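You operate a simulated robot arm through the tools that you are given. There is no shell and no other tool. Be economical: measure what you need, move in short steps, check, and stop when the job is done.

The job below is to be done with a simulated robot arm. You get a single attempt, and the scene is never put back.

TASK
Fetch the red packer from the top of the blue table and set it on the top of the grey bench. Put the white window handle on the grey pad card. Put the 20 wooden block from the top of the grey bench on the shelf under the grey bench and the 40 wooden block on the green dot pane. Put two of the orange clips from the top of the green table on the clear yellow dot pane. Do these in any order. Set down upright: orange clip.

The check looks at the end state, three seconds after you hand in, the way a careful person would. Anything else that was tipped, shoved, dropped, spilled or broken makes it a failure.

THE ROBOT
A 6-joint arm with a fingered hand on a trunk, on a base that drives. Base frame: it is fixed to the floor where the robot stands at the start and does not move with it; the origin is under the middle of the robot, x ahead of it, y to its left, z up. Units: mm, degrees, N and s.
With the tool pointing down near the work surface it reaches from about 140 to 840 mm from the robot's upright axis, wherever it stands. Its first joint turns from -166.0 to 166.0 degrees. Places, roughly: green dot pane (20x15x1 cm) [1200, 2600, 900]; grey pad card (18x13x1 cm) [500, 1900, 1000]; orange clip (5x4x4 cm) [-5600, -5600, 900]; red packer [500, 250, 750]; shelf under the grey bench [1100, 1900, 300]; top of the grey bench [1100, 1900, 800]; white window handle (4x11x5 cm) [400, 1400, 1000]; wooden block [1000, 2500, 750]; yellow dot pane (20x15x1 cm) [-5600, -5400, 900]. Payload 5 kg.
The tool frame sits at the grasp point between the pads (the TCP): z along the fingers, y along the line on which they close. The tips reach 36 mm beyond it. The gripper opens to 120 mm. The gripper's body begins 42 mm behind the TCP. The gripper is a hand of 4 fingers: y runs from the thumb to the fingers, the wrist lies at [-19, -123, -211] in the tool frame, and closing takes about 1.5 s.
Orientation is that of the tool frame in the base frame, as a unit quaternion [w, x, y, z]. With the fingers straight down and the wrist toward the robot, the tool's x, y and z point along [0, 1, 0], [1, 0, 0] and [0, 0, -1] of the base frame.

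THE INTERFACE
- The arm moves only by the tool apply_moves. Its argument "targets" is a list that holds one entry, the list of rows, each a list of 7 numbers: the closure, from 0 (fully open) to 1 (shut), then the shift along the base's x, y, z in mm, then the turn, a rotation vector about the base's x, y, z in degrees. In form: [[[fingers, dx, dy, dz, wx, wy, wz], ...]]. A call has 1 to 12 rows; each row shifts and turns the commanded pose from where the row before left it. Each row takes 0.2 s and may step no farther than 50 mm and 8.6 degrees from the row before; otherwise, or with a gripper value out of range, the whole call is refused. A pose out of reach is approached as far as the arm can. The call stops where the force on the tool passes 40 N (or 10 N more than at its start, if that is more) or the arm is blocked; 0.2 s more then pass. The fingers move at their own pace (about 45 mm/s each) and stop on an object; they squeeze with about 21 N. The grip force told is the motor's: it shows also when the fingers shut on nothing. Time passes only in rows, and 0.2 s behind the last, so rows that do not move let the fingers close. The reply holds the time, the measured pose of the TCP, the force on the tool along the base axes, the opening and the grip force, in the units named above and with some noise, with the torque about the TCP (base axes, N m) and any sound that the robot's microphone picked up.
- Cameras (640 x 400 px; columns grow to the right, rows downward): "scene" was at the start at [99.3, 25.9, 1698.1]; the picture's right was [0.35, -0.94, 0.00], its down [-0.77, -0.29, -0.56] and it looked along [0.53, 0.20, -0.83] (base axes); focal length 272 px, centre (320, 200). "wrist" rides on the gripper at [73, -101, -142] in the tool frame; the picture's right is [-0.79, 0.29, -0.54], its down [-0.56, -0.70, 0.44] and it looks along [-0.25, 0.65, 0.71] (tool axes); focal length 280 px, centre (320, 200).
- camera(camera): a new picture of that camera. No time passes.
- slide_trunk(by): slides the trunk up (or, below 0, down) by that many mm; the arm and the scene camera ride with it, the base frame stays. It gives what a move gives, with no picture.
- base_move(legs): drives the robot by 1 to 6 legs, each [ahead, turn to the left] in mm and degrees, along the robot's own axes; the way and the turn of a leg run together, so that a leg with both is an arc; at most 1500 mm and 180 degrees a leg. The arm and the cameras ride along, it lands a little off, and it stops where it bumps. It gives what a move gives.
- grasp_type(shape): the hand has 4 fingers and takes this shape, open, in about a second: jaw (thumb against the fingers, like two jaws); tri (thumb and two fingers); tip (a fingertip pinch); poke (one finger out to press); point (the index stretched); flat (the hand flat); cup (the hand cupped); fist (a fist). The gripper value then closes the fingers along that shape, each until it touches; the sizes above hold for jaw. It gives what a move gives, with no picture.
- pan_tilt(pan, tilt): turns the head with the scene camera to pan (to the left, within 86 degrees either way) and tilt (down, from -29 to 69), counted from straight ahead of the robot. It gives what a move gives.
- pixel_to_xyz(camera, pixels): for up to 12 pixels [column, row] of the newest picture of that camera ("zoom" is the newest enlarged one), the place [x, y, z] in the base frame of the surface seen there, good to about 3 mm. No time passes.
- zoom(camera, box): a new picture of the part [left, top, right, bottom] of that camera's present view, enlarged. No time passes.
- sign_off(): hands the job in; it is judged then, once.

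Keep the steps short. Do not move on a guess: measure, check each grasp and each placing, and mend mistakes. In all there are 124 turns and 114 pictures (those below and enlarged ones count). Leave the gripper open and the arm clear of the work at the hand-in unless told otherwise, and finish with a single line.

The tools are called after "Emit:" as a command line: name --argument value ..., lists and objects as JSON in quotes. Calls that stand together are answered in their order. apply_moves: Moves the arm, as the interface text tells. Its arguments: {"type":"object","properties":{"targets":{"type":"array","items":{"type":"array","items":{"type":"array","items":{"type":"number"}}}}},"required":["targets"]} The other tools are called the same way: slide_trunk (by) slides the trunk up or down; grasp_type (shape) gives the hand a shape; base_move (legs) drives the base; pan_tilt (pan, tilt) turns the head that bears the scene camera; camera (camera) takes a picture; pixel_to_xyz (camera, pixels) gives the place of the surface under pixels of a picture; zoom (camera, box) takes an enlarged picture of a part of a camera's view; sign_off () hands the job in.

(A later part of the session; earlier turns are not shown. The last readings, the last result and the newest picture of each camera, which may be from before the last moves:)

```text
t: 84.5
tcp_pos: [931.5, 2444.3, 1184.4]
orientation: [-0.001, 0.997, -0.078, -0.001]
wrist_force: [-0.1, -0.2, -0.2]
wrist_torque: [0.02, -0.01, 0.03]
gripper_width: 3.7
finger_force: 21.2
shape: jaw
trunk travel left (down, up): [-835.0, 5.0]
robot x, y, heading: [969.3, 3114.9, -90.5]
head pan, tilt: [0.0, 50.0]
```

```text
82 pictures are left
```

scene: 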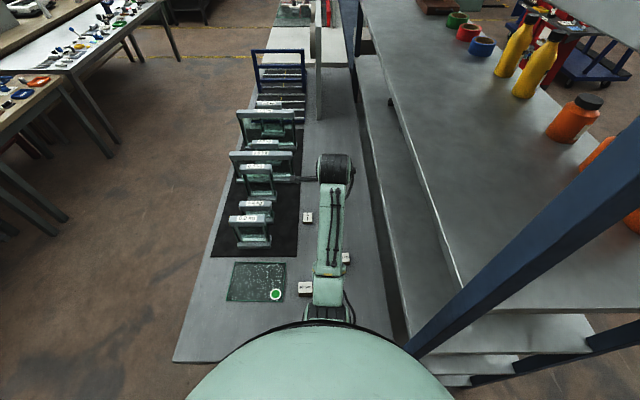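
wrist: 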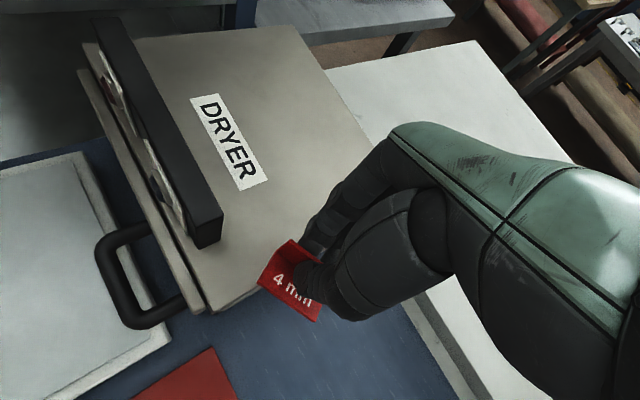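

I'll lower the packer toward open bench space near (920,2400), stopping about 40 mm above to look.

Emit:
apply_moves --targets '[[[1, -4, -20, -45, 0, 0, 0], [1, -4, -20, -45, 0, 0, 0], [1, -3, -4, -45, 0, 0, 0], [1, 0, 0, -45, 0, 0, 0], [1, 0, 0, -45, 0, 0, 0], [1, 0, 0, -30, 0, 0, 0], [1, 0, 0, 0, 0, 0, 0]]]'

Emit:
camera --camera "wrist"

Emit:
pixel_to_xyz --camera "wrist" --pixels '[[262, 283], [318, 320], [290, 246], [240, 300], [200, 250]]'

```text
t: 86.1
tcp_pos: [922.3, 2401.9, 931.3]
orientation: [-0.001, 0.997, -0.078, 0.001]
wrist_force: [0.3, 0.0, -0.9]
wrist_torque: [-0.01, 0.01, 0.0]
gripper_width: 3.4
finger_force: 21.3
shape: jaw
trunk travel left (down, up): [-835.0, 5.0]
robot x, y, heading: [965.0, 3117.8, -90.4]
head pan, tilt: [0.0, 50.0]
```

```text
81 pictures are left
```

wrist: 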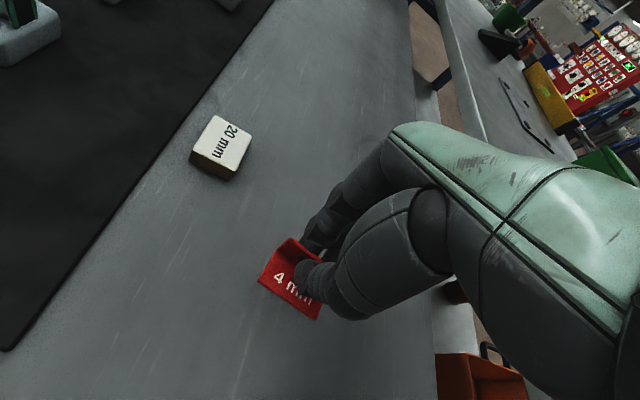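

```text
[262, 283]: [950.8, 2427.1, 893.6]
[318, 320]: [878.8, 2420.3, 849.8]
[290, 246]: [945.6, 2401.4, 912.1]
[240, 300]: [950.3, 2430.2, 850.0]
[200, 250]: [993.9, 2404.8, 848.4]
```

The packer's underside is about 40 mm above the bench. I'll lower it to contact slowly.

Emit:
apply_moves --targets '[[[1, 0, 0, -20, 0, 0, 0], [1, 0, 0, -14, 0, 0, 0], [1, 0, 0, -3, 0, 0, 0], [1, 0, 0, -2, 0, 0, 0], [1, 0, 0, -1, 0, 0, 0], [1, 0, 0, 0, 0, 0, 0]]]'

```text
t: 87.5
tcp_pos: [921.7, 2400.6, 890.3]
orientation: [0.0, 0.997, -0.078, 0.0]
wrist_force: [-0.8, 0.5, 2.9]
wrist_torque: [-0.02, -0.03, 0.02]
gripper_width: 3.4
finger_force: 21.1
shape: jaw
trunk travel left (down, up): [-835.0, 5.0]
robot x, y, heading: [967.7, 3113.1, -90.0]
head pan, tilt: [0.0, 50.0]
```

The upward force of about 3 N means contact. I'll open gently, lift off, and look.

Emit:
apply_moves --targets '[[[0.9, 0, 0, 0, 0, 0, 0], [0.7, 0, 0, 0, 0, 0, 0], [0.55, 0, 0, 0, 0, 0, 0], [0.55, 0, 0, 0, 0, 0, 0], [0.55, 0, 0, 10, 0, 0, 0], [0.55, 0, 0, 30, 0, 0, 0], [0.55, 0, 0, 40, 0, 0, 0], [0.5, 0, 0, 40, 0, 0, 0]]]'

Emit:
camera --camera "wrist"

```text
t: 89.3
tcp_pos: [918.5, 2404.0, 1009.3]
orientation: [-0.001, 0.997, -0.078, 0.001]
wrist_force: [-0.4, -0.8, 0.1]
wrist_torque: [-0.01, 0.03, 0.01]
gripper_width: 59.5
finger_force: 0.1
shape: jaw
trunk travel left (down, up): [-835.0, 5.0]
robot x, y, heading: [966.2, 3115.4, -90.5]
head pan, tilt: [0.0, 50.0]
```

```text
80 pictures are left
```

wrist: 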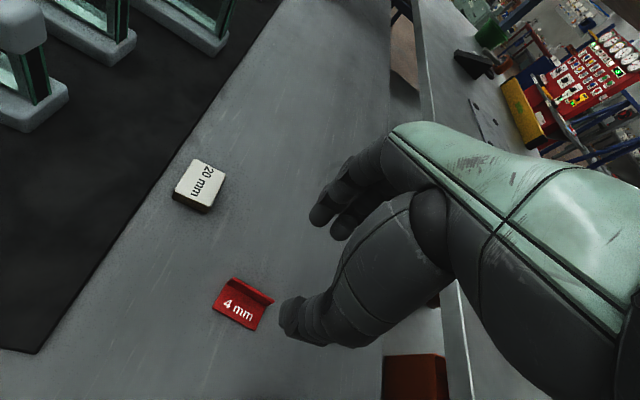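

The packer stands free on the bench. Next is the 40 block: I'll move the hand over it, square with the block.

Emit:
apply_moves --targets '[[[0.2, 15, 38, 0, 0, 0, 1.5], [0.2, 15, 38, 0, 0, 0, 1.5], [0.2, 15, 38, 0, 0, 0, 1.5], [0.2, 15, 38, 0, 0, 0, 1.5], [0.2, 15, 38, 0, 0, 0, 1.5], [0.2, 15, 38, 0, 0, 0, 1.5], [0.2, 7, 10, 0, 0, 0, 0]]]'

Emit:
camera --camera "wrist"

Emit:
zoom --camera "scene" --box '[200, 200, 360, 320]'

```text
t: 90.9
tcp_pos: [1017.5, 2638.6, 1012.6]
orientation: [-0.001, 1.0, 0.001, 0.0]
wrist_force: [-0.1, 1.1, -0.1]
wrist_torque: [-0.02, 0.02, -0.02]
gripper_width: 95.5
finger_force: 0.0
shape: jaw
trunk travel left (down, up): [-835.0, 5.0]
robot x, y, heading: [964.7, 3118.0, -90.3]
head pan, tilt: [0.0, 50.0]
```

```text
79 pictures are left
```

wrist: 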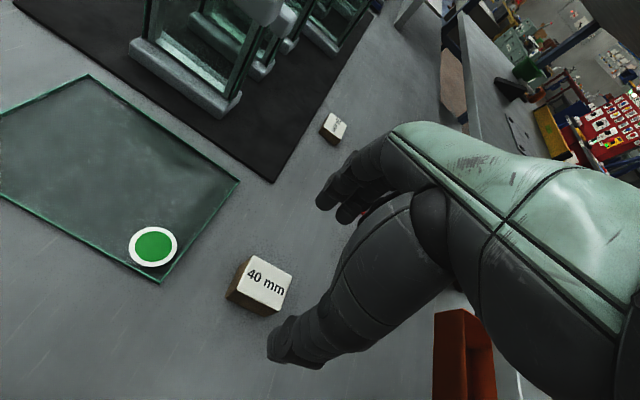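

```text
3.33 times, centred on (280, 260) of scene
```

zoom: 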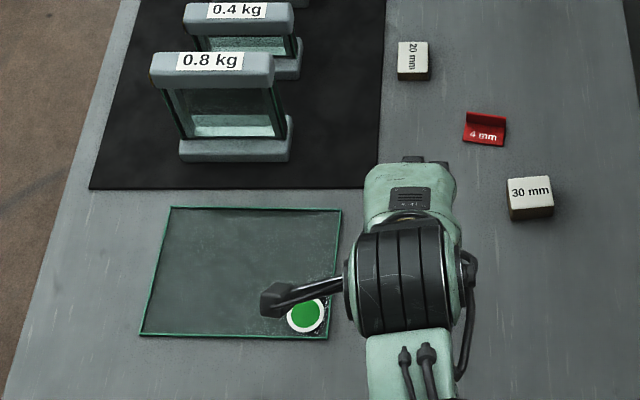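

I'll measure the 40 block's top corners and the pane's corners in the wrist picture.

Emit:
pixel_to_xyz --camera "wrist" --pixels '[[253, 258], [291, 275], [239, 287], [278, 310], [264, 281], [153, 246], [88, 76], [236, 180], [160, 281], [10, 190], [120, 160]]'

```text
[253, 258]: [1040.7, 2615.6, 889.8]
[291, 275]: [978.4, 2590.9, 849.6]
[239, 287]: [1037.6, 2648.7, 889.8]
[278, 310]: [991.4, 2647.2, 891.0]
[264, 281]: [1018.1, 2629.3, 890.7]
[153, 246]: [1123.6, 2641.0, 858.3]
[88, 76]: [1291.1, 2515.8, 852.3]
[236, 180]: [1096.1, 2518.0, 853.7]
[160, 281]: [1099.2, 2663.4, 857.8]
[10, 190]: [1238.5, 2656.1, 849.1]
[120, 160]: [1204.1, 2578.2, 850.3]
```

The block is centred at (1016,2631), with its top at 890. I'll descend with the fingers to either side and close.

Emit:
apply_moves --targets '[[[0.2, -1, -8, -30, 0, 0, 0], [0.2, 0, 0, -40, 0, 0, 0], [0.2, 0, 0, -35, 0, 0, 0], [0.2, 0, 0, -13, 0, 0, 0], [0.5, 0, 0, 0, 0, 0, 0], [0.8, 0, 0, 0, 0, 0, 0], [0.8, 0, 0, 0, 0, 0, 0], [0.8, 0, 0, 0, 0, 0, 0], [0.8, 0, 0, 0, 0, 0, 0]]]'

Emit:
camera --camera "wrist"

```text
t: 92.9
tcp_pos: [1016.4, 2630.4, 892.0]
orientation: [-0.002, 1.0, 0.0, 0.002]
wrist_force: [-0.4, -0.1, -1.2]
wrist_torque: [-0.03, 0.0, 0.03]
gripper_width: 35.3
finger_force: 20.6
shape: jaw
trunk travel left (down, up): [-835.0, 5.0]
robot x, y, heading: [965.5, 3115.9, -90.1]
head pan, tilt: [0.0, 50.0]
```

```text
77 pictures are left
```

wrist: 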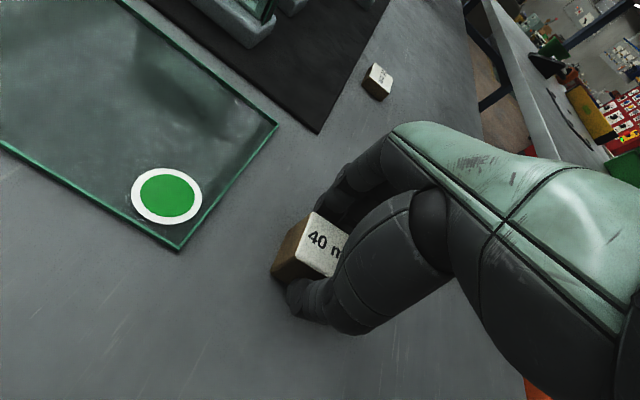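

The block is held (35.3 mm). I'll lift it, carry it over the pane's middle (1197,2597), and lower it gently to just above.

Emit:
apply_moves --targets '[[[0.8, 0, 0, 20, 0, 0, 0], [0.8, 0, 0, 35, 0, 0, 0], [0.8, 45, -8, 0, 0, 0, 0], [0.8, 45, -8, 0, 0, 0, 0], [0.8, 45, -8, 0, 0, 0, 0], [0.8, 45, -8, 0, 0, 0, 0], [0.8, 0, 0, -25, 0, 0, 0], [0.8, 0, 0, -14, 0, 0, 0], [0.8, 0, 0, 0, 0, 0, 0]]]'

Emit:
camera --camera "wrist"

```text
t: 94.9
tcp_pos: [1196.4, 2597.2, 908.6]
orientation: [-0.001, 1.0, 0.0, -0.001]
wrist_force: [-0.2, -0.1, -0.4]
wrist_torque: [0.0, -0.01, 0.0]
gripper_width: 35.4
finger_force: 21.1
shape: jaw
trunk travel left (down, up): [-835.0, 5.0]
robot x, y, heading: [967.6, 3115.2, -90.3]
head pan, tilt: [0.0, 50.0]
```

```text
76 pictures are left
```

wrist: 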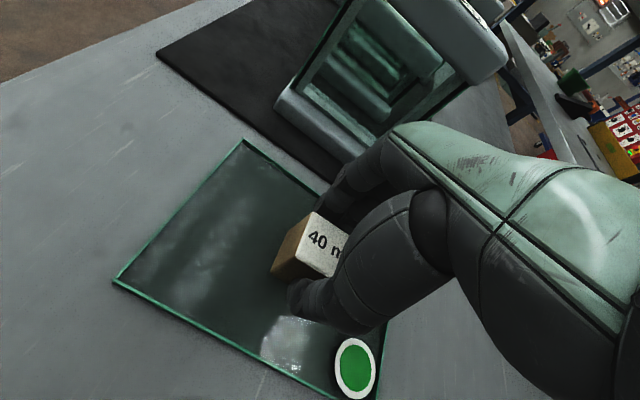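

The block hangs over the pane's middle. I'll lower it to soft contact.

Emit:
apply_moves --targets '[[[0.8, 0, 0, -4, 0, 0, 0], [0.8, 0, 0, -2, 0, 0, 0], [0.8, 0, 0, -1.5, 0, 0, 0], [0.8, 0, 0, -1, 0, 0, 0], [0.8, 0, 0, 0, 0, 0, 0]]]'

```text
t: 96.1
tcp_pos: [1196.8, 2597.1, 898.1]
orientation: [-0.001, 1.0, 0.0, 0.001]
wrist_force: [0.0, -0.2, -0.2]
wrist_torque: [0.01, 0.05, 0.01]
gripper_width: 35.4
finger_force: 21.7
shape: jaw
trunk travel left (down, up): [-835.0, 5.0]
robot x, y, heading: [966.2, 3113.3, -90.5]
head pan, tilt: [0.0, 50.0]
```

There's no contact yet, so I'll go down by 1 mm steps.

Emit:
apply_moves --targets '[[[0.8, 0, 0, -1, 0, 0, 0], [0.8, 0, 0, -1, 0, 0, 0], [0.8, 0, 0, 0, 0, 0, 0]]]'

```text
t: 96.9
tcp_pos: [1197.0, 2598.1, 898.3]
orientation: [-0.001, 1.0, 0.0, 0.0]
wrist_force: [-0.3, 0.9, 4.0]
wrist_torque: [-0.06, -0.02, -0.03]
gripper_width: 35.2
finger_force: 20.7
shape: jaw
trunk travel left (down, up): [-835.0, 5.0]
robot x, y, heading: [967.9, 3116.3, -90.2]
head pan, tilt: [0.0, 50.0]
```

That's contact (4 N). I'll release, rise, and check.

Emit:
apply_moves --targets '[[[0.6, 0, 0, 0, 0, 0, 0], [0.45, 0, 0, 0, 0, 0, 0], [0.4, 0, 0, 0, 0, 0, 0], [0.4, 0, 0, 10, 0, 0, 0], [0.4, 0, 0, 30, 0, 0, 0], [0.4, 0, 0, 40, 0, 0, 0], [0.4, 0, 0, 40, 0, 0, 0], [0.4, 0, 0, 30, 0, 0, 0]]]'

Emit:
camera --camera "wrist"

```text
t: 98.7
tcp_pos: [1198.1, 2600.1, 1047.4]
orientation: [-0.001, 1.0, 0.0, 0.0]
wrist_force: [-0.6, -0.6, -1.6]
wrist_torque: [-0.03, 0.0, -0.03]
gripper_width: 71.8
finger_force: 0.1
shape: jaw
trunk travel left (down, up): [-835.0, 5.0]
robot x, y, heading: [964.4, 3116.2, -90.1]
head pan, tilt: [0.0, 50.0]
```

```text
75 pictures are left
```

wrist: 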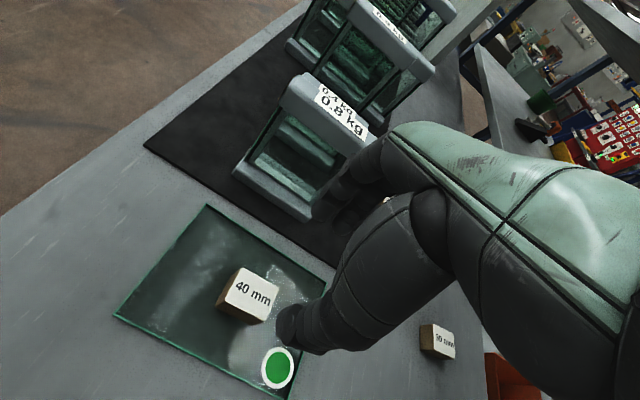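

The block sits on the pane. Now for the 20 block: I'll move the hand to (1016,2480) away from the glass, then drive the base 100 closer.

Emit:
apply_moves --targets '[[[0.4, -45, 0, 0, 0, 0, 0], [0.4, -45, 0, 0, 0, 0, 0], [0.4, -45, 0, 0, 0, 0, 0], [0.4, -45, -15, 0, 0, 0, 0], [0.4, 0, -45, 0, 0, 0, 0], [0.4, 0, -45, 0, 0, 0, 0]]]'

Emit:
base_move --legs '[[100, 0]]'

Emit:
camera --camera "wrist"

```text
t: 100.1
tcp_pos: [1014.2, 2492.1, 1049.2]
orientation: [-0.002, 1.0, 0.001, 0.001]
wrist_force: [-0.4, -0.5, -1.0]
wrist_torque: [0.02, -0.01, -0.02]
gripper_width: 71.8
finger_force: 0.1
shape: jaw
trunk travel left (down, up): [-835.0, 5.0]
robot x, y, heading: [969.1, 3112.4, -90.2]
head pan, tilt: [0.0, 50.0]
```

```text
t: 100.9
tcp_pos: [1013.4, 2477.8, 1051.4]
orientation: [-0.001, 1.0, 0.0, 0.001]
wrist_force: [-0.3, -0.7, 0.8]
wrist_torque: [-0.01, 0.0, 0.01]
gripper_width: 71.7
finger_force: 0.2
shape: jaw
trunk travel left (down, up): [-835.0, 5.0]
robot x, y, heading: [967.6, 3100.6, -90.4]
head pan, tilt: [0.0, 50.0]
stopped in leg 1: the robot was blocked; the commanded pose is now the measured one
```

```text
74 pictures are left
```

wrist: 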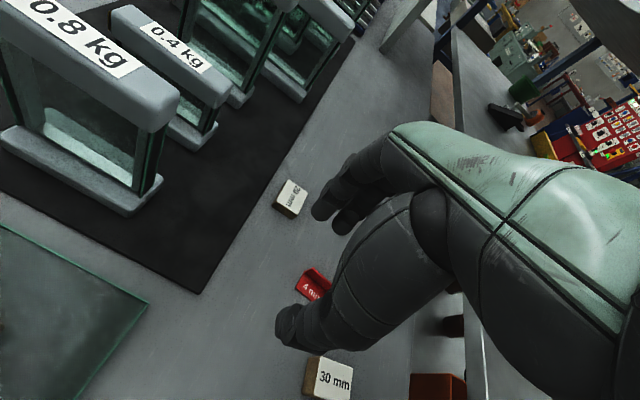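

The base bumped lightly at y=3100, and the block is still 785 mm away, so within reach. I'll move over the 20 block.

Emit:
apply_moves --targets '[[[0.3, 0, -42, 0, 0, 0, 0], [0.3, 0, -42, 0, 0, 0, 0], [0.3, 2, -42, -15, 0, 0, 0], [0.3, 0, -30, -35, 0, 0, 0]]]'

Emit:
camera --camera "wrist"

Emit:
zoom --camera "wrist" --box '[200, 200, 360, 300]'

```text
t: 101.9
tcp_pos: [1016.8, 2322.5, 1000.1]
orientation: [0.0, 1.0, 0.0, 0.001]
wrist_force: [-0.5, 0.2, -0.7]
wrist_torque: [0.01, 0.02, 0.0]
gripper_width: 83.7
finger_force: 0.1
shape: jaw
trunk travel left (down, up): [-835.0, 5.0]
robot x, y, heading: [960.5, 3102.5, -90.3]
head pan, tilt: [0.0, 50.0]
```

```text
73 pictures are left
```

wrist: 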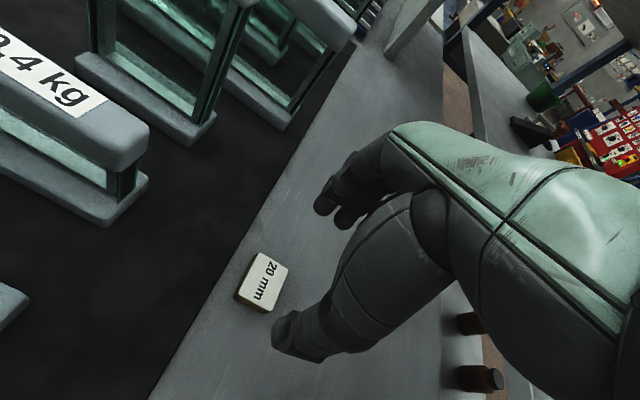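

```text
4.00 times, centred on (280, 250) of wrist
```

zoom: 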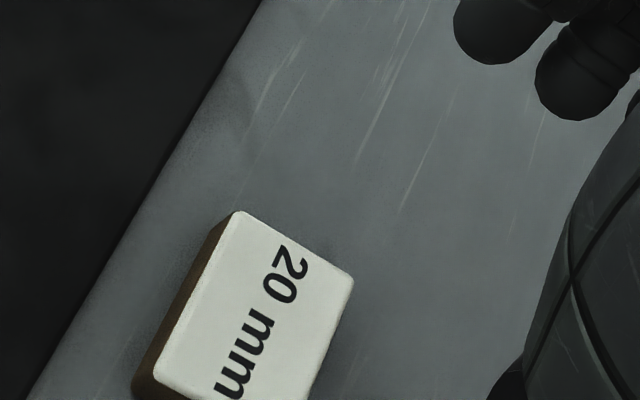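

Emit:
pixel_to_xyz --camera "wrist" --pixels '[[260, 254], [287, 269], [239, 294], [270, 310], [263, 282], [140, 185]]'

```text
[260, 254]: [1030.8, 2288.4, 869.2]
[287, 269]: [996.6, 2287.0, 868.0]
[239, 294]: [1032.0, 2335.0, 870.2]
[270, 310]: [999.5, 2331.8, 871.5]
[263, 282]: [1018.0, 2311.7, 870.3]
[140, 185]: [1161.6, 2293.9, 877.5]
```

The 20 block is centred at (1015,2311), 36 × 48 mm. I'll descend to TCP z≈892 and close on it.

Emit:
apply_moves --targets '[[[0.2, -2, -11, -30, 0, 0, 0], [0.2, 0, 0, -40, 0, 0, 0], [0.2, 0, 0, -30, 0, 0, 0], [0.2, 0, 0, -8, 0, 0, 0], [0.5, 0, 0, 0, 0, 0, 0], [0.75, 0, 0, 0, 0, 0, 0], [0.75, 0, 0, 0, 0, 0, 0], [0.75, 0, 0, 0, 0, 0, 0], [0.75, 0, 0, 0, 0, 0, 0]]]'

Emit:
camera --camera "wrist"

```text
t: 103.9
tcp_pos: [1014.1, 2310.4, 893.1]
orientation: [0.0, 1.0, 0.0, 0.001]
wrist_force: [0.1, -0.3, 0.3]
wrist_torque: [0.0, -0.04, 0.0]
gripper_width: 44.9
finger_force: 20.7
shape: jaw
trunk travel left (down, up): [-835.0, 5.0]
robot x, y, heading: [964.9, 3096.6, -90.1]
head pan, tilt: [0.0, 50.0]
```

```text
71 pictures are left
```

wrist: 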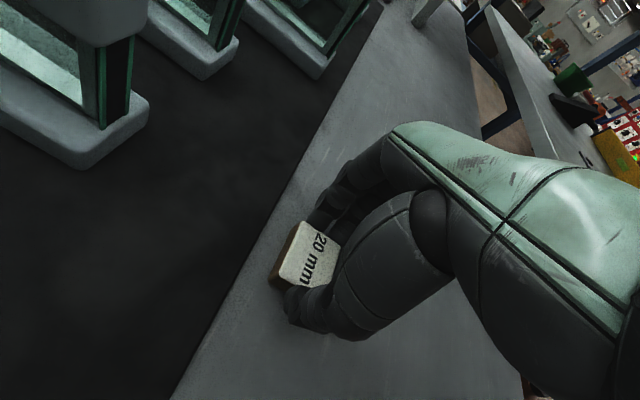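

The block is held. I'll lift it and draw the hand back, then reverse the robot to look under the bench.

Emit:
apply_moves --targets '[[[0.75, 0, 0, 30, 0, 0, 0], [0.75, 0, 0, 45, 0, 0, 0], [0.75, 0, 0, 45, 0, 0, 0], [0.75, 0, 0, 45, 0, 0, 0], [0.75, -10, 40, 10, 0, 0, 0], [0.75, -10, 40, 10, 0, 0, 0], [0.75, -10, 40, 0, 0, 0, 0]]]'

Emit:
base_move --legs '[[-550, 0]]'

Emit:
slide_trunk --by -600

Emit:
pan_tilt --pan 0 --tilt 30

Emit:
camera --camera "scene"

```text
t: 105.5
tcp_pos: [983.3, 2434.5, 1083.1]
orientation: [0.002, 1.0, 0.0, 0.0]
wrist_force: [0.1, 0.4, -0.5]
wrist_torque: [-0.02, 0.01, -0.01]
gripper_width: 44.9
finger_force: 20.9
shape: jaw
trunk travel left (down, up): [-835.0, 5.0]
robot x, y, heading: [968.1, 3098.8, -90.3]
head pan, tilt: [0.0, 50.0]
```

```text
t: 109.1
tcp_pos: [979.8, 3002.0, 1081.9]
orientation: [0.0, 1.0, -0.007, 0.0]
wrist_force: [0.6, 0.2, 0.1]
wrist_torque: [0.01, 0.02, 0.01]
gripper_width: 44.9
finger_force: 21.3
shape: jaw
trunk travel left (down, up): [-835.0, 5.0]
robot x, y, heading: [974.9, 3670.8, -91.3]
head pan, tilt: [0.0, 50.0]
```

```text
refused: -600 is not a number from -400 to 400
```

```text
t: 109.9
tcp_pos: [978.9, 3003.4, 1082.5]
orientation: [0.0, 1.0, -0.007, -0.001]
wrist_force: [0.1, -0.3, -0.7]
wrist_torque: [0.0, 0.01, 0.0]
gripper_width: 45.0
finger_force: 20.9
shape: jaw
trunk travel left (down, up): [-835.0, 5.0]
robot x, y, heading: [974.0, 3670.1, -91.4]
head pan, tilt: [0.0, 30.0]
```

```text
70 pictures are left
```

scene: 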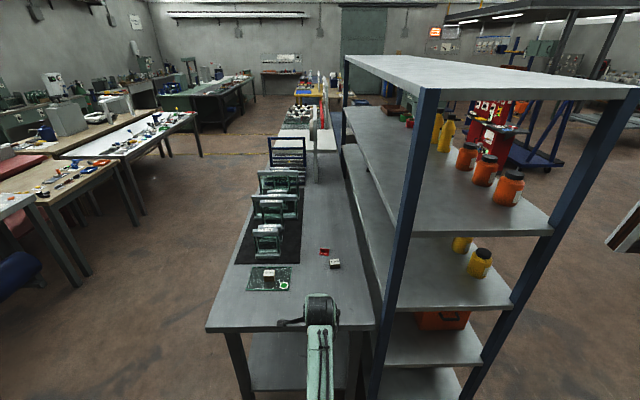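

The low shelf shows at (290,360) between the end legs. I'll back up 60 more, lower the trunk, and look under.

Emit:
base_move --legs '[[-70, 0]]'

Emit:
slide_trunk --by -400

Emit:
slide_trunk --by -200

Emit:
camera --camera "scene"

```text
t: 111.0
tcp_pos: [979.8, 3071.6, 1080.9]
orientation: [-0.001, 1.0, -0.008, 0.0]
wrist_force: [0.2, -0.4, -0.6]
wrist_torque: [0.0, -0.05, -0.01]
gripper_width: 45.0
finger_force: 21.4
shape: jaw
trunk travel left (down, up): [-835.0, 5.0]
robot x, y, heading: [975.7, 3742.0, -91.3]
head pan, tilt: [0.0, 30.0]
```

```text
t: 114.8
tcp_pos: [980.4, 3073.1, 682.4]
orientation: [0.0, 1.0, -0.009, 0.0]
wrist_force: [0.1, 0.2, -0.6]
wrist_torque: [-0.03, -0.01, -0.01]
gripper_width: 44.8
finger_force: 21.0
shape: jaw
trunk travel left (down, up): [-435.0, 405.0]
robot x, y, heading: [975.0, 3737.8, -91.3]
head pan, tilt: [0.0, 30.0]
```

```text
t: 117.0
tcp_pos: [979.9, 3072.3, 482.2]
orientation: [0.0, 1.0, -0.009, 0.001]
wrist_force: [-0.2, -0.5, -0.4]
wrist_torque: [-0.01, -0.02, -0.01]
gripper_width: 44.9
finger_force: 20.6
shape: jaw
trunk travel left (down, up): [-235.0, 605.0]
robot x, y, heading: [977.7, 3738.2, -91.4]
head pan, tilt: [0.0, 30.0]
```

```text
69 pictures are left
```

scene: 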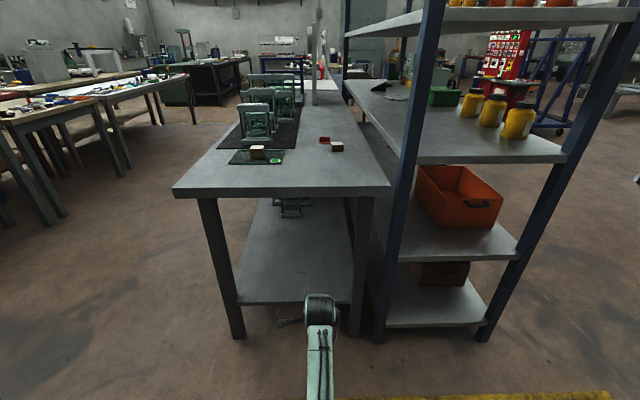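

The under-shelf has clear space near its front. I'll measure it, the legs and the bench top's underside, and the pad card area at (388,90).

Emit:
pixel_to_xyz --camera "scene" --pixels '[[245, 298], [345, 298], [295, 270], [295, 230], [290, 208], [217, 230], [362, 230], [280, 188], [388, 88], [200, 200], [320, 300]]'

Emit:
zoom --camera "scene" --box '[220, 180, 380, 310]'

Emit:
zoom --camera "scene" --box '[340, 60, 480, 150]'

```text
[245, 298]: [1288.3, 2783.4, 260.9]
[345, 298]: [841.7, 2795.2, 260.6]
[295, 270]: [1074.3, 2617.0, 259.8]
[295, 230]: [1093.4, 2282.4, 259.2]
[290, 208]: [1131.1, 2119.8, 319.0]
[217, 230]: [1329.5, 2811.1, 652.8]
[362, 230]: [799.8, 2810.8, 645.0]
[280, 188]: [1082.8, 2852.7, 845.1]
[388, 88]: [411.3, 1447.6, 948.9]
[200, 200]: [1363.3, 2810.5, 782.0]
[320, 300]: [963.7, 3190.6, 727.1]
```

```text
3.08 times, centred on (300, 245) of scene
```

zoom: 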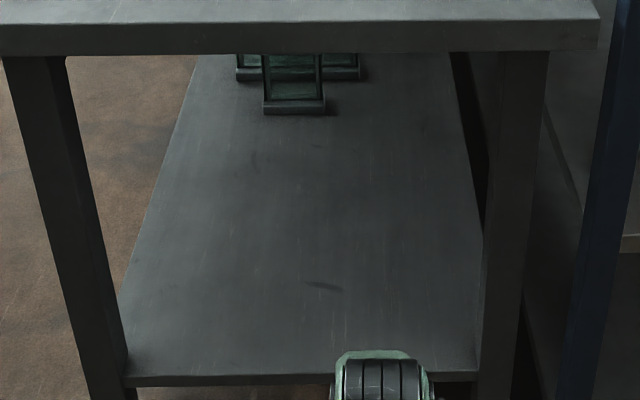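

```text
4.44 times, centred on (410, 105) of scene
```

zoom: 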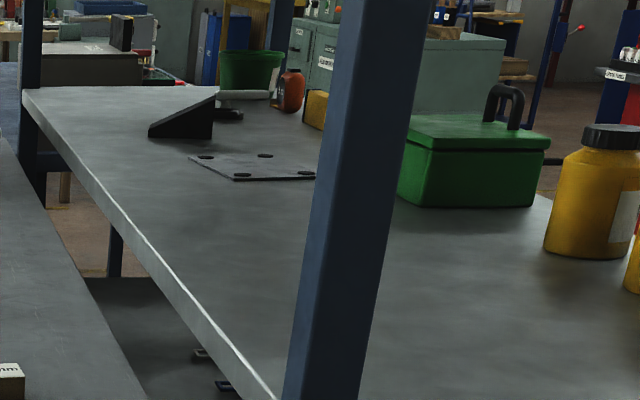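

The shelf surface is z=260 and reaches y≈2795, with the space under the bench clear up to about 800. I'll lower the trunk 150 more and drive straight in 380 mm, so the block goes under at about (975,2690).

Emit:
slide_trunk --by -150

Emit:
base_move --legs '[[200, 1.3]]'

Emit:
camera --camera "scene"

Emit:
camera --camera "wrist"

```text
t: 118.7
tcp_pos: [980.5, 3072.6, 332.2]
orientation: [0.0, 1.0, -0.009, 0.0]
wrist_force: [0.1, 0.0, -0.9]
wrist_torque: [-0.01, -0.01, 0.0]
gripper_width: 44.9
finger_force: 21.2
shape: jaw
trunk travel left (down, up): [-85.0, 755.0]
robot x, y, heading: [976.0, 3742.7, -91.1]
head pan, tilt: [0.0, 30.0]
```

```text
t: 120.4
tcp_pos: [994.3, 2869.8, 331.1]
orientation: [0.0, 1.0, 0.004, 0.0]
wrist_force: [-0.4, -0.1, -0.6]
wrist_torque: [-0.01, 0.01, -0.01]
gripper_width: 44.9
finger_force: 21.2
shape: jaw
trunk travel left (down, up): [-85.0, 755.0]
robot x, y, heading: [974.4, 3540.6, -90.0]
head pan, tilt: [0.0, 30.0]
```

```text
66 pictures are left
```

scene: 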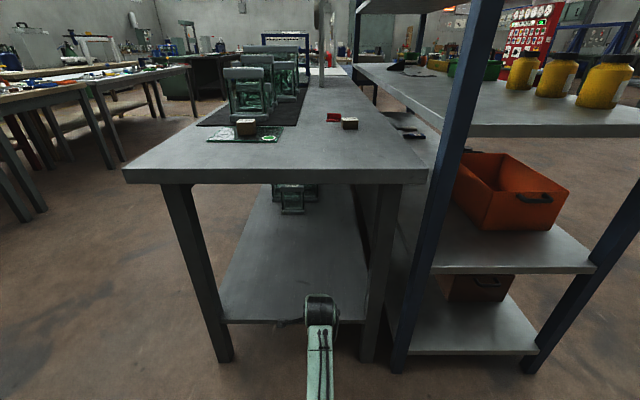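

```text
65 pictures are left
```

wrist: 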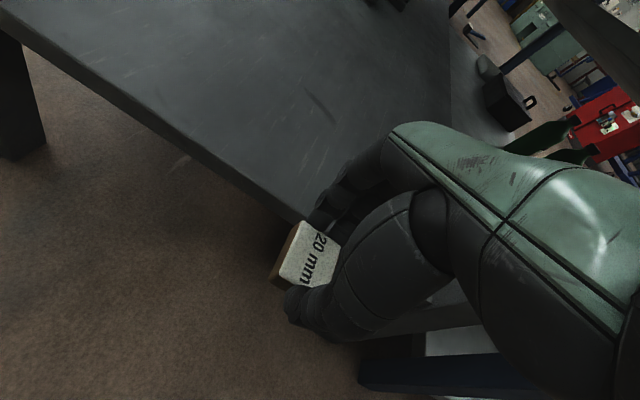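

The way is clear: the hand is about 130 mm from the right leg. I'll drive in 190 more, then look.

Emit:
base_move --legs '[[190, 0]]'

Emit:
camera --camera "wrist"

Emit:
pixel_to_xyz --camera "wrist" --pixels '[[240, 300], [200, 250], [272, 282], [290, 240]]'

```text
t: 122.1
tcp_pos: [993.2, 2676.4, 332.3]
orientation: [0.0, 1.0, 0.002, 0.0]
wrist_force: [-0.5, 0.0, 0.5]
wrist_torque: [0.04, -0.01, -0.02]
gripper_width: 45.1
finger_force: 21.0
shape: jaw
trunk travel left (down, up): [-85.0, 755.0]
robot x, y, heading: [972.4, 3344.9, -89.9]
head pan, tilt: [0.0, 30.0]
```

```text
64 pictures are left
```

wrist: 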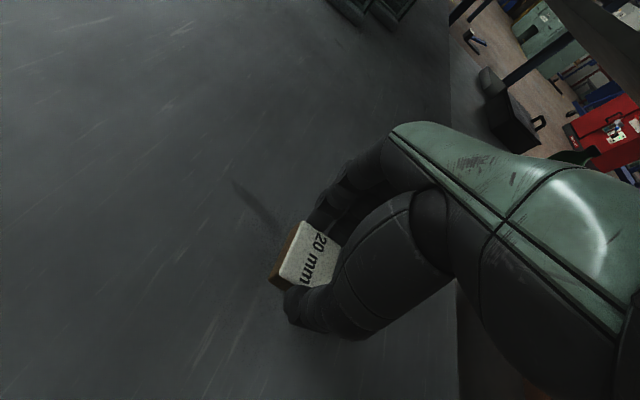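

```text
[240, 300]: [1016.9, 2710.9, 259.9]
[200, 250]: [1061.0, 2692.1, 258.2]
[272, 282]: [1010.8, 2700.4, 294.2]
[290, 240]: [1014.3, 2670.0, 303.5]
```

The block is over the shelf. I'll lower it about 28 mm with care until contact.

Emit:
apply_moves --targets '[[[0.75, 0, 0, -15, 0, 0, 0], [0.75, 0, 0, -8, 0, 0, 0], [0.75, 0, 0, -3, 0, 0, 0], [0.75, 0, 0, -1.5, 0, 0, 0], [0.75, 0, 0, -1.5, 0, 0, 0], [0.75, 0, 0, 0, 0, 0, 0]]]'

```text
t: 123.5
tcp_pos: [993.1, 2676.6, 303.5]
orientation: [0.001, 1.0, 0.002, 0.0]
wrist_force: [0.9, 0.5, 5.4]
wrist_torque: [-0.04, 0.05, -0.06]
gripper_width: 45.2
finger_force: 20.7
shape: jaw
trunk travel left (down, up): [-85.0, 755.0]
robot x, y, heading: [973.5, 3346.3, -90.1]
head pan, tilt: [0.0, 30.0]
```

Contact at 5 N. I'll release, rise and look.

Emit:
apply_moves --targets '[[[0.6, 0, 0, 0, 0, 0, 0], [0.45, 0, 0, 0, 0, 0, 0], [0.35, 0, 0, 0, 0, 0, 0], [0.3, 0, 0, 0, 0, 0, 0], [0.3, 0, 0, 15, 0, 0, 0], [0.3, 0, 0, 30, 0, 0, 0], [0.3, 0, 0, 30, 0, 0, 0]]]'

Emit:
camera --camera "wrist"

```text
t: 125.1
tcp_pos: [994.5, 2676.3, 377.0]
orientation: [-0.001, 1.0, 0.003, 0.0]
wrist_force: [1.4, 0.9, 0.0]
wrist_torque: [0.01, -0.01, 0.02]
gripper_width: 83.5
finger_force: 0.0
shape: jaw
trunk travel left (down, up): [-85.0, 755.0]
robot x, y, heading: [972.9, 3344.4, -89.9]
head pan, tilt: [0.0, 30.0]
```

```text
63 pictures are left
```

wrist: 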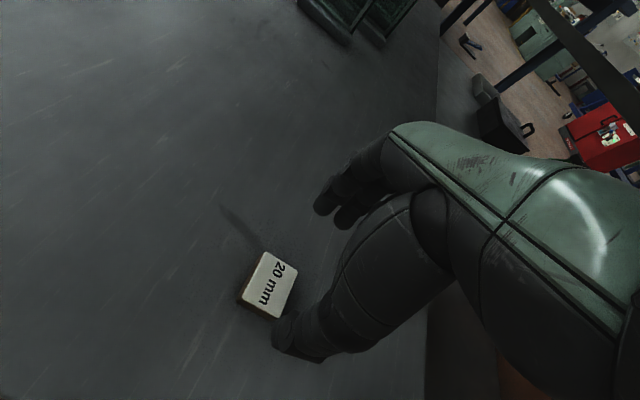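

The 20 block stands on the shelf. I'll back out, raise the trunk, and drive around to the rack's open side for the handle.

Emit:
base_move --legs '[[-420, 0]]'

Emit:
slide_trunk --by 400

Emit:
base_move --legs '[[0, -90], [1500, 0], [250, 0]]'

```text
t: 127.8
tcp_pos: [988.4, 3092.6, 376.6]
orientation: [0.0, 1.0, -0.004, 0.0]
wrist_force: [0.3, 0.4, -0.4]
wrist_torque: [0.0, 0.01, -0.01]
gripper_width: 83.6
finger_force: 0.1
shape: jaw
trunk travel left (down, up): [-85.0, 755.0]
robot x, y, heading: [971.7, 3761.5, -90.7]
head pan, tilt: [0.0, 30.0]
```

```text
t: 131.7
tcp_pos: [989.2, 3091.3, 777.9]
orientation: [0.0, 1.0, -0.005, -0.001]
wrist_force: [-0.3, -0.2, -0.4]
wrist_torque: [-0.04, -0.01, -0.02]
gripper_width: 83.9
finger_force: 0.0
shape: jaw
trunk travel left (down, up): [-485.0, 355.0]
robot x, y, heading: [974.7, 3760.1, -90.7]
head pan, tilt: [0.0, 30.0]
```

```text
t: 140.6
tcp_pos: [-357.3, 3797.1, 769.3]
orientation: [0.013, -0.694, 0.72, -0.011]
wrist_force: [9.8, -0.4, -10.5]
wrist_torque: [-0.17, -0.24, -0.15]
gripper_width: 80.2
finger_force: 0.1
shape: jaw
trunk travel left (down, up): [-485.0, 355.0]
robot x, y, heading: [300.6, 3792.4, 177.7]
head pan, tilt: [0.0, 30.0]
stopped in leg 2: the force on the tool passed its limit at 79 N (the readings are from after the stop); the commanded pose is now the measured one
```

The hand bumped something at about (-400,3800). I'll look before moving.

Emit:
camera --camera "scene"

Emit:
camera --camera "wrist"

```text
62 pictures are left
```

scene: 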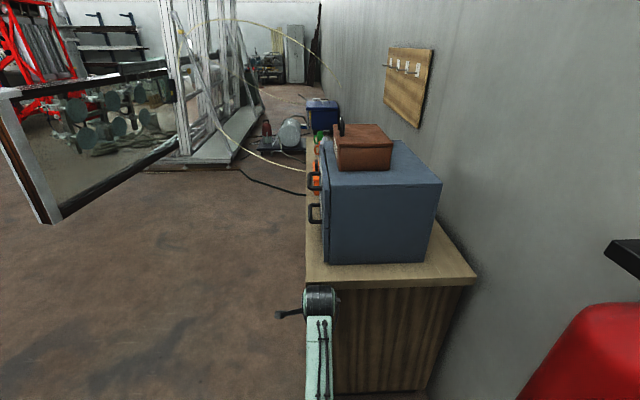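

```text
61 pictures are left
```

wrist: 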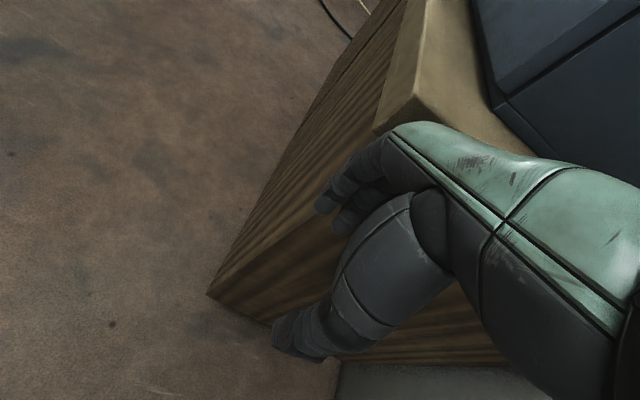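

The hand touched only the sideboard's edge, and nothing on it looks shifted. I'll back off, turn left, and drive diagonally clear of it.

Emit:
base_move --legs '[[-150, 0], [0, 32], [1300, 0]]'

Emit:
camera --camera "scene"

```text
t: 150.5
tcp_pos: [-1227.5, 2793.5, 771.8]
orientation: [-0.012, 0.868, -0.497, 0.006]
wrist_force: [0.4, -0.1, -0.1]
wrist_torque: [0.01, 0.01, -0.01]
gripper_width: 83.9
finger_force: 0.1
shape: jaw
trunk travel left (down, up): [-485.0, 355.0]
robot x, y, heading: [-667.3, 3144.2, -150.0]
head pan, tilt: [0.0, 30.0]
```

```text
60 pictures are left
```

scene: 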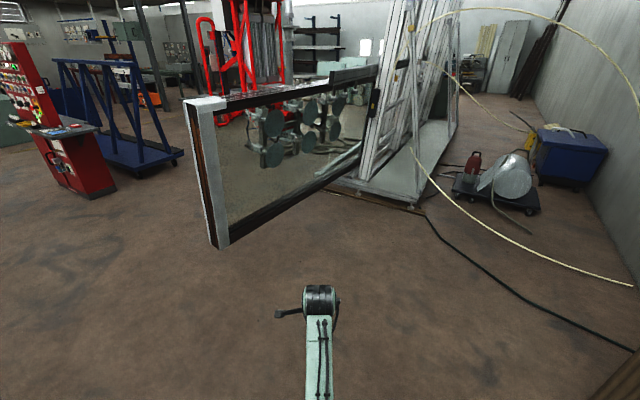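

I'll face -y, drive 1490, and turn left to face the rack.

Emit:
base_move --legs '[[0, 60], [1490, 0], [0, 90]]'

Emit:
pan_tilt --pan 0 --tilt 25

Emit:
camera --camera "scene"

```text
t: 166.3
tcp_pos: [-27.2, 1685.4, 770.0]
orientation: [-0.008, 0.702, 0.712, -0.009]
wrist_force: [-0.7, 0.2, 0.0]
wrist_torque: [0.02, -0.01, -0.03]
gripper_width: 83.9
finger_force: 0.0
shape: jaw
trunk travel left (down, up): [-485.0, 355.0]
robot x, y, heading: [-688.1, 1657.0, 0.4]
head pan, tilt: [0.0, 30.0]
```

```text
t: 166.9
tcp_pos: [-27.4, 1685.8, 769.9]
orientation: [-0.009, 0.702, 0.712, -0.009]
wrist_force: [0.1, -0.9, 0.1]
wrist_torque: [-0.01, -0.01, -0.03]
gripper_width: 83.9
finger_force: 0.2
shape: jaw
trunk travel left (down, up): [-485.0, 355.0]
robot x, y, heading: [-687.9, 1659.2, 0.6]
head pan, tilt: [0.0, 25.0]
```

```text
59 pictures are left
```

scene: 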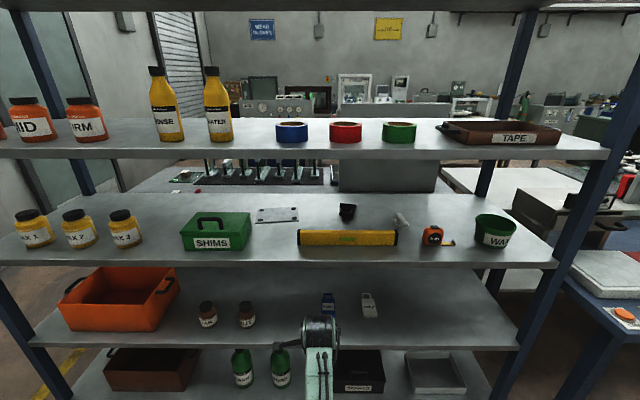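

On the z≈950 shelf, the pad card is at (275,214), the black wedge at (347,211) and the handle at (400,220), with a yellow level in front. I'll zoom in and measure.

Emit:
zoom --camera "scene" --box '[230, 180, 470, 280]'

Emit:
pixel_to_xyz --camera "zoom" --pixels '[[450, 95], [470, 115], [440, 125], [70, 110], [185, 75], [175, 108], [85, 78], [310, 85], [185, 150], [440, 150], [440, 180], [540, 165]]'

Emit:
pixel_to_xyz --camera "scene" --pixels '[[330, 155], [330, 130], [330, 260], [245, 230], [320, 320], [318, 370]]'

```text
2.67 times, centred on (350, 230) of scene
```

zoom: 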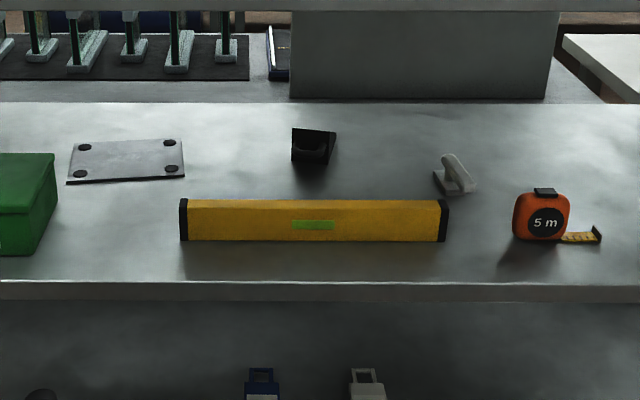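

```text
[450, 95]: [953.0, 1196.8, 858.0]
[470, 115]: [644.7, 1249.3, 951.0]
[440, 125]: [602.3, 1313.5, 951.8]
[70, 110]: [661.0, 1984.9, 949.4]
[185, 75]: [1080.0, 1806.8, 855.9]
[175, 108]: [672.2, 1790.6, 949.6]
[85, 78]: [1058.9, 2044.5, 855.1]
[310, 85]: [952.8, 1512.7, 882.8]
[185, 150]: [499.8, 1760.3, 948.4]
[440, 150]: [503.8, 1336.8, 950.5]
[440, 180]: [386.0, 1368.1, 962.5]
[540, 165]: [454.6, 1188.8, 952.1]
```

```text
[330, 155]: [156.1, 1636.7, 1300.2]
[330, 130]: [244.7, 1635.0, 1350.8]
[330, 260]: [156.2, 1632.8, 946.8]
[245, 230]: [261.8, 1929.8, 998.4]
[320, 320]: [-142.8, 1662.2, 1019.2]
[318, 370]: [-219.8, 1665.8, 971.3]
```

I'll take a close zoom on the handle and the pad card.

Emit:
zoom --camera "scene" --box '[370, 200, 450, 250]'

Emit:
pixel_to_xyz --camera "zoom" --pixels '[[195, 180], [190, 210], [215, 230], [250, 120], [230, 100], [290, 140], [310, 190], [340, 210], [270, 160], [260, 200], [200, 250], [120, 260]]'

Emit:
zoom --camera "scene" --box '[240, 190, 320, 240]'

Emit:
pixel_to_xyz --camera "zoom" --pixels '[[125, 150], [395, 140], [395, 225], [110, 250], [250, 190], [380, 160], [140, 180], [390, 220], [160, 235], [60, 240], [30, 100], [480, 250]]'

```text
8.00 times, centred on (410, 225) of scene
```

zoom: 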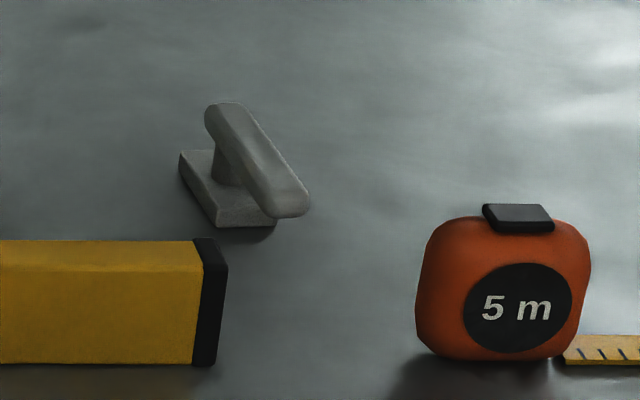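

```text
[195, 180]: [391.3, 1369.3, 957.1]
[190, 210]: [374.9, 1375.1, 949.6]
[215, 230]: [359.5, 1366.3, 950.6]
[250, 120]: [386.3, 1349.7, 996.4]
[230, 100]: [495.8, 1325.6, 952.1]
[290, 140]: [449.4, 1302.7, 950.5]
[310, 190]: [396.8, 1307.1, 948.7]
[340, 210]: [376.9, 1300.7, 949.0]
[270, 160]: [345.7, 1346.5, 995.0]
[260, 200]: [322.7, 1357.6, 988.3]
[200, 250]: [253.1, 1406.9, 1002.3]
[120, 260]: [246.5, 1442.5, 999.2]
```

```text
8.00 times, centred on (280, 215) of scene
```

zoom: 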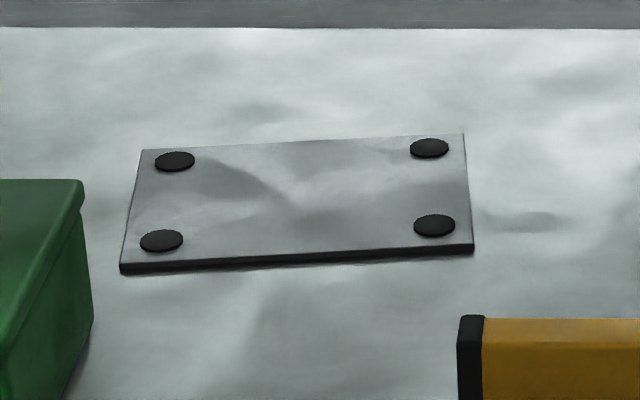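

```text
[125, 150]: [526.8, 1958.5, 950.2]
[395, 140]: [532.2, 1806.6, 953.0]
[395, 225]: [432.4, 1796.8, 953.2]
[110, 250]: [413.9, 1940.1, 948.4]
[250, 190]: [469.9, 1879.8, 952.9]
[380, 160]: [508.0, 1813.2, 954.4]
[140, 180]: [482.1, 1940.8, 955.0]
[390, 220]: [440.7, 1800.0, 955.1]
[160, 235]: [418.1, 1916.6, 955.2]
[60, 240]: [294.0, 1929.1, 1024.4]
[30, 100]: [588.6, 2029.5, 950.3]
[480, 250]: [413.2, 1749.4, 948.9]
```

I measured everything. The lever runs along x at y≈1350 (x 310–410), with its top at z≈998. The card is about x 405–535, y 1765–1945, with its top at z 954. The upper shelf leaves only about 320 mm, so I'll yaw the hand -90° (closing along y) and later tilt it forward. First I'll raise the trunk and yaw in free space.

Emit:
slide_trunk --by 260

Emit:
apply_moves --targets '[[[0.3, -10, 0, 0, 0, 0, -8.25], [0.3, -10, 0, 0, 0, 0, -8.25], [0.3, -10, 0, 0, 0, 0, -8.25], [0.3, -10, 0, 0, 0, 0, -8.25], [0.3, -10, 0, 0, 0, 0, -8.25], [0.3, -10, 0, 0, 0, 0, -8.25], [0.3, 0, 0, 0, 0, 0, -8.25], [0.3, 0, 0, 0, 0, 0, -8.25], [0.3, 0, 0, 0, 0, 0, -8.25], [0.3, 0, 0, 0, 0, 0, -8.25], [0.3, 0, 0, 0, 0, 0, -8.25]]]'

```text
t: 169.6
tcp_pos: [-26.6, 1686.8, 1031.2]
orientation: [-0.009, 0.703, 0.711, -0.009]
wrist_force: [-1.1, -0.2, 0.6]
wrist_torque: [-0.01, 0.03, 0.04]
gripper_width: 84.2
finger_force: 0.0
shape: jaw
trunk travel left (down, up): [-745.0, 95.0]
robot x, y, heading: [-686.2, 1659.5, 0.6]
head pan, tilt: [0.0, 25.0]
```

```text
t: 172.0
tcp_pos: [-59.4, 1670.9, 991.6]
orientation: [-0.013, 1.0, 0.0, 0.001]
wrist_force: [0.1, -0.5, 0.0]
wrist_torque: [0.01, -0.03, 0.0]
gripper_width: 83.9
finger_force: 0.0
shape: jaw
out of reach, approached as far as the arm can: row 10, 11
trunk travel left (down, up): [-745.0, 95.0]
robot x, y, heading: [-686.6, 1657.3, 0.7]
head pan, tilt: [0.0, 25.0]
```

The yaw is done, though the pose was a bit out of reach. I'll pitch forward in steps and see whether it is reachable.

Emit:
apply_moves --targets '[[[0.3, 10, -10, -15, 0, -8, 0], [0.3, 10, -10, -15, 0, -8, 0], [0.3, 10, 0, -10, 0, -8, 0], [0.3, 0, 0, 0, 0, -8, 0], [0.3, 0, 0, 0, 0, -8, 0]]]'

Emit:
camera --camera "scene"

```text
t: 173.2
tcp_pos: [-30.6, 1650.3, 952.8]
orientation: [-0.012, 0.939, 0.005, 0.343]
wrist_force: [-0.6, -0.1, 0.7]
wrist_torque: [-0.02, -0.02, 0.03]
gripper_width: 83.9
finger_force: 0.1
shape: jaw
trunk travel left (down, up): [-745.0, 95.0]
robot x, y, heading: [-690.0, 1657.4, 0.3]
head pan, tilt: [0.0, 25.0]
```

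```text
55 pictures are left
```

scene: 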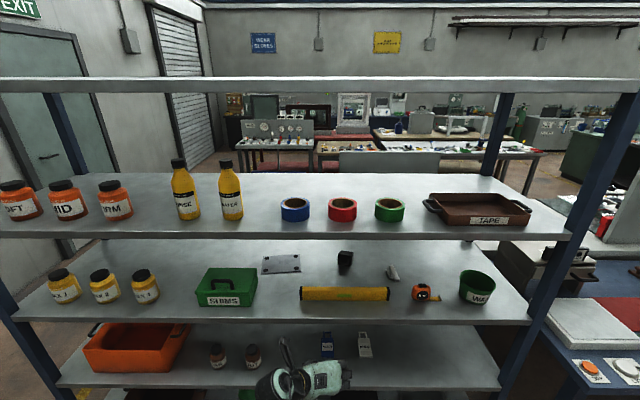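

The pose holds. I'll measure the level's end, the tape measure and the upper shelf's underside to plan the entry.

Emit:
pixel_to_xyz --camera "scene" --pixels '[[388, 294], [345, 294], [413, 290], [432, 290], [422, 285], [330, 239], [330, 229], [345, 258], [252, 275], [300, 370], [288, 345], [470, 275]]'

Emit:
zoom --camera "scene" --box '[370, 255, 434, 305]'

Emit:
pixel_to_xyz --camera "zoom" --pixels '[[150, 110], [165, 85], [185, 130], [215, 175], [240, 210], [250, 170], [160, 170], [180, 205], [200, 225]]'

```text
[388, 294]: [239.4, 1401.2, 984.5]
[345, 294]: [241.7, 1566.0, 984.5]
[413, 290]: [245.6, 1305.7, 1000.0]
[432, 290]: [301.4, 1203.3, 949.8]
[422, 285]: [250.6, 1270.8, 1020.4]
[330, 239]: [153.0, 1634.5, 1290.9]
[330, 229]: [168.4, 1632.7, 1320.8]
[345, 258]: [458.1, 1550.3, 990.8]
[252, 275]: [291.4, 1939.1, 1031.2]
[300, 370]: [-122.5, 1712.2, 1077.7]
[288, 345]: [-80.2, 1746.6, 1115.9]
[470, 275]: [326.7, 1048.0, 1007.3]
```

```text
8.00 times, centred on (402, 280) of scene
```

zoom: 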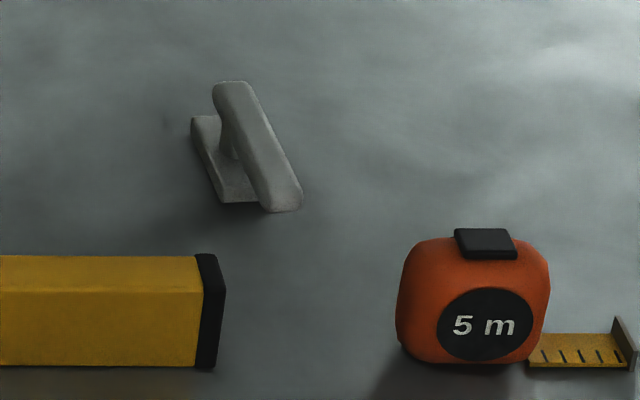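

```text
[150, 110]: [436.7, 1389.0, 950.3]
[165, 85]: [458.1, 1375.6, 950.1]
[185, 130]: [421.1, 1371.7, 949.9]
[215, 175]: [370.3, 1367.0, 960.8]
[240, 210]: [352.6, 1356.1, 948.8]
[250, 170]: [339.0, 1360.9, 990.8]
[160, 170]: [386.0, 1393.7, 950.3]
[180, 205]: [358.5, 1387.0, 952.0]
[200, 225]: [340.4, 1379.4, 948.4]
```

I'll measure along the handle's lever more precisely.

Emit:
pixel_to_xyz --camera "zoom" --pixels '[[232, 88], [235, 110], [250, 130], [262, 150], [275, 175], [285, 200], [222, 105], [275, 130], [298, 190], [200, 140], [230, 190], [228, 150]]'

```text
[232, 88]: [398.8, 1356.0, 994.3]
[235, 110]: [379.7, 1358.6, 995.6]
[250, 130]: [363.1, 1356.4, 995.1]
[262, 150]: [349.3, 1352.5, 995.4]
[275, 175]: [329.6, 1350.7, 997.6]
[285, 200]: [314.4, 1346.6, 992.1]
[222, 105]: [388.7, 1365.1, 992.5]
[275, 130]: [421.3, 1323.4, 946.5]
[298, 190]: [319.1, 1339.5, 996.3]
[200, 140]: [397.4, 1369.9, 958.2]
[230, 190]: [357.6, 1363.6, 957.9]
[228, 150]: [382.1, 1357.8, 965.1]
```

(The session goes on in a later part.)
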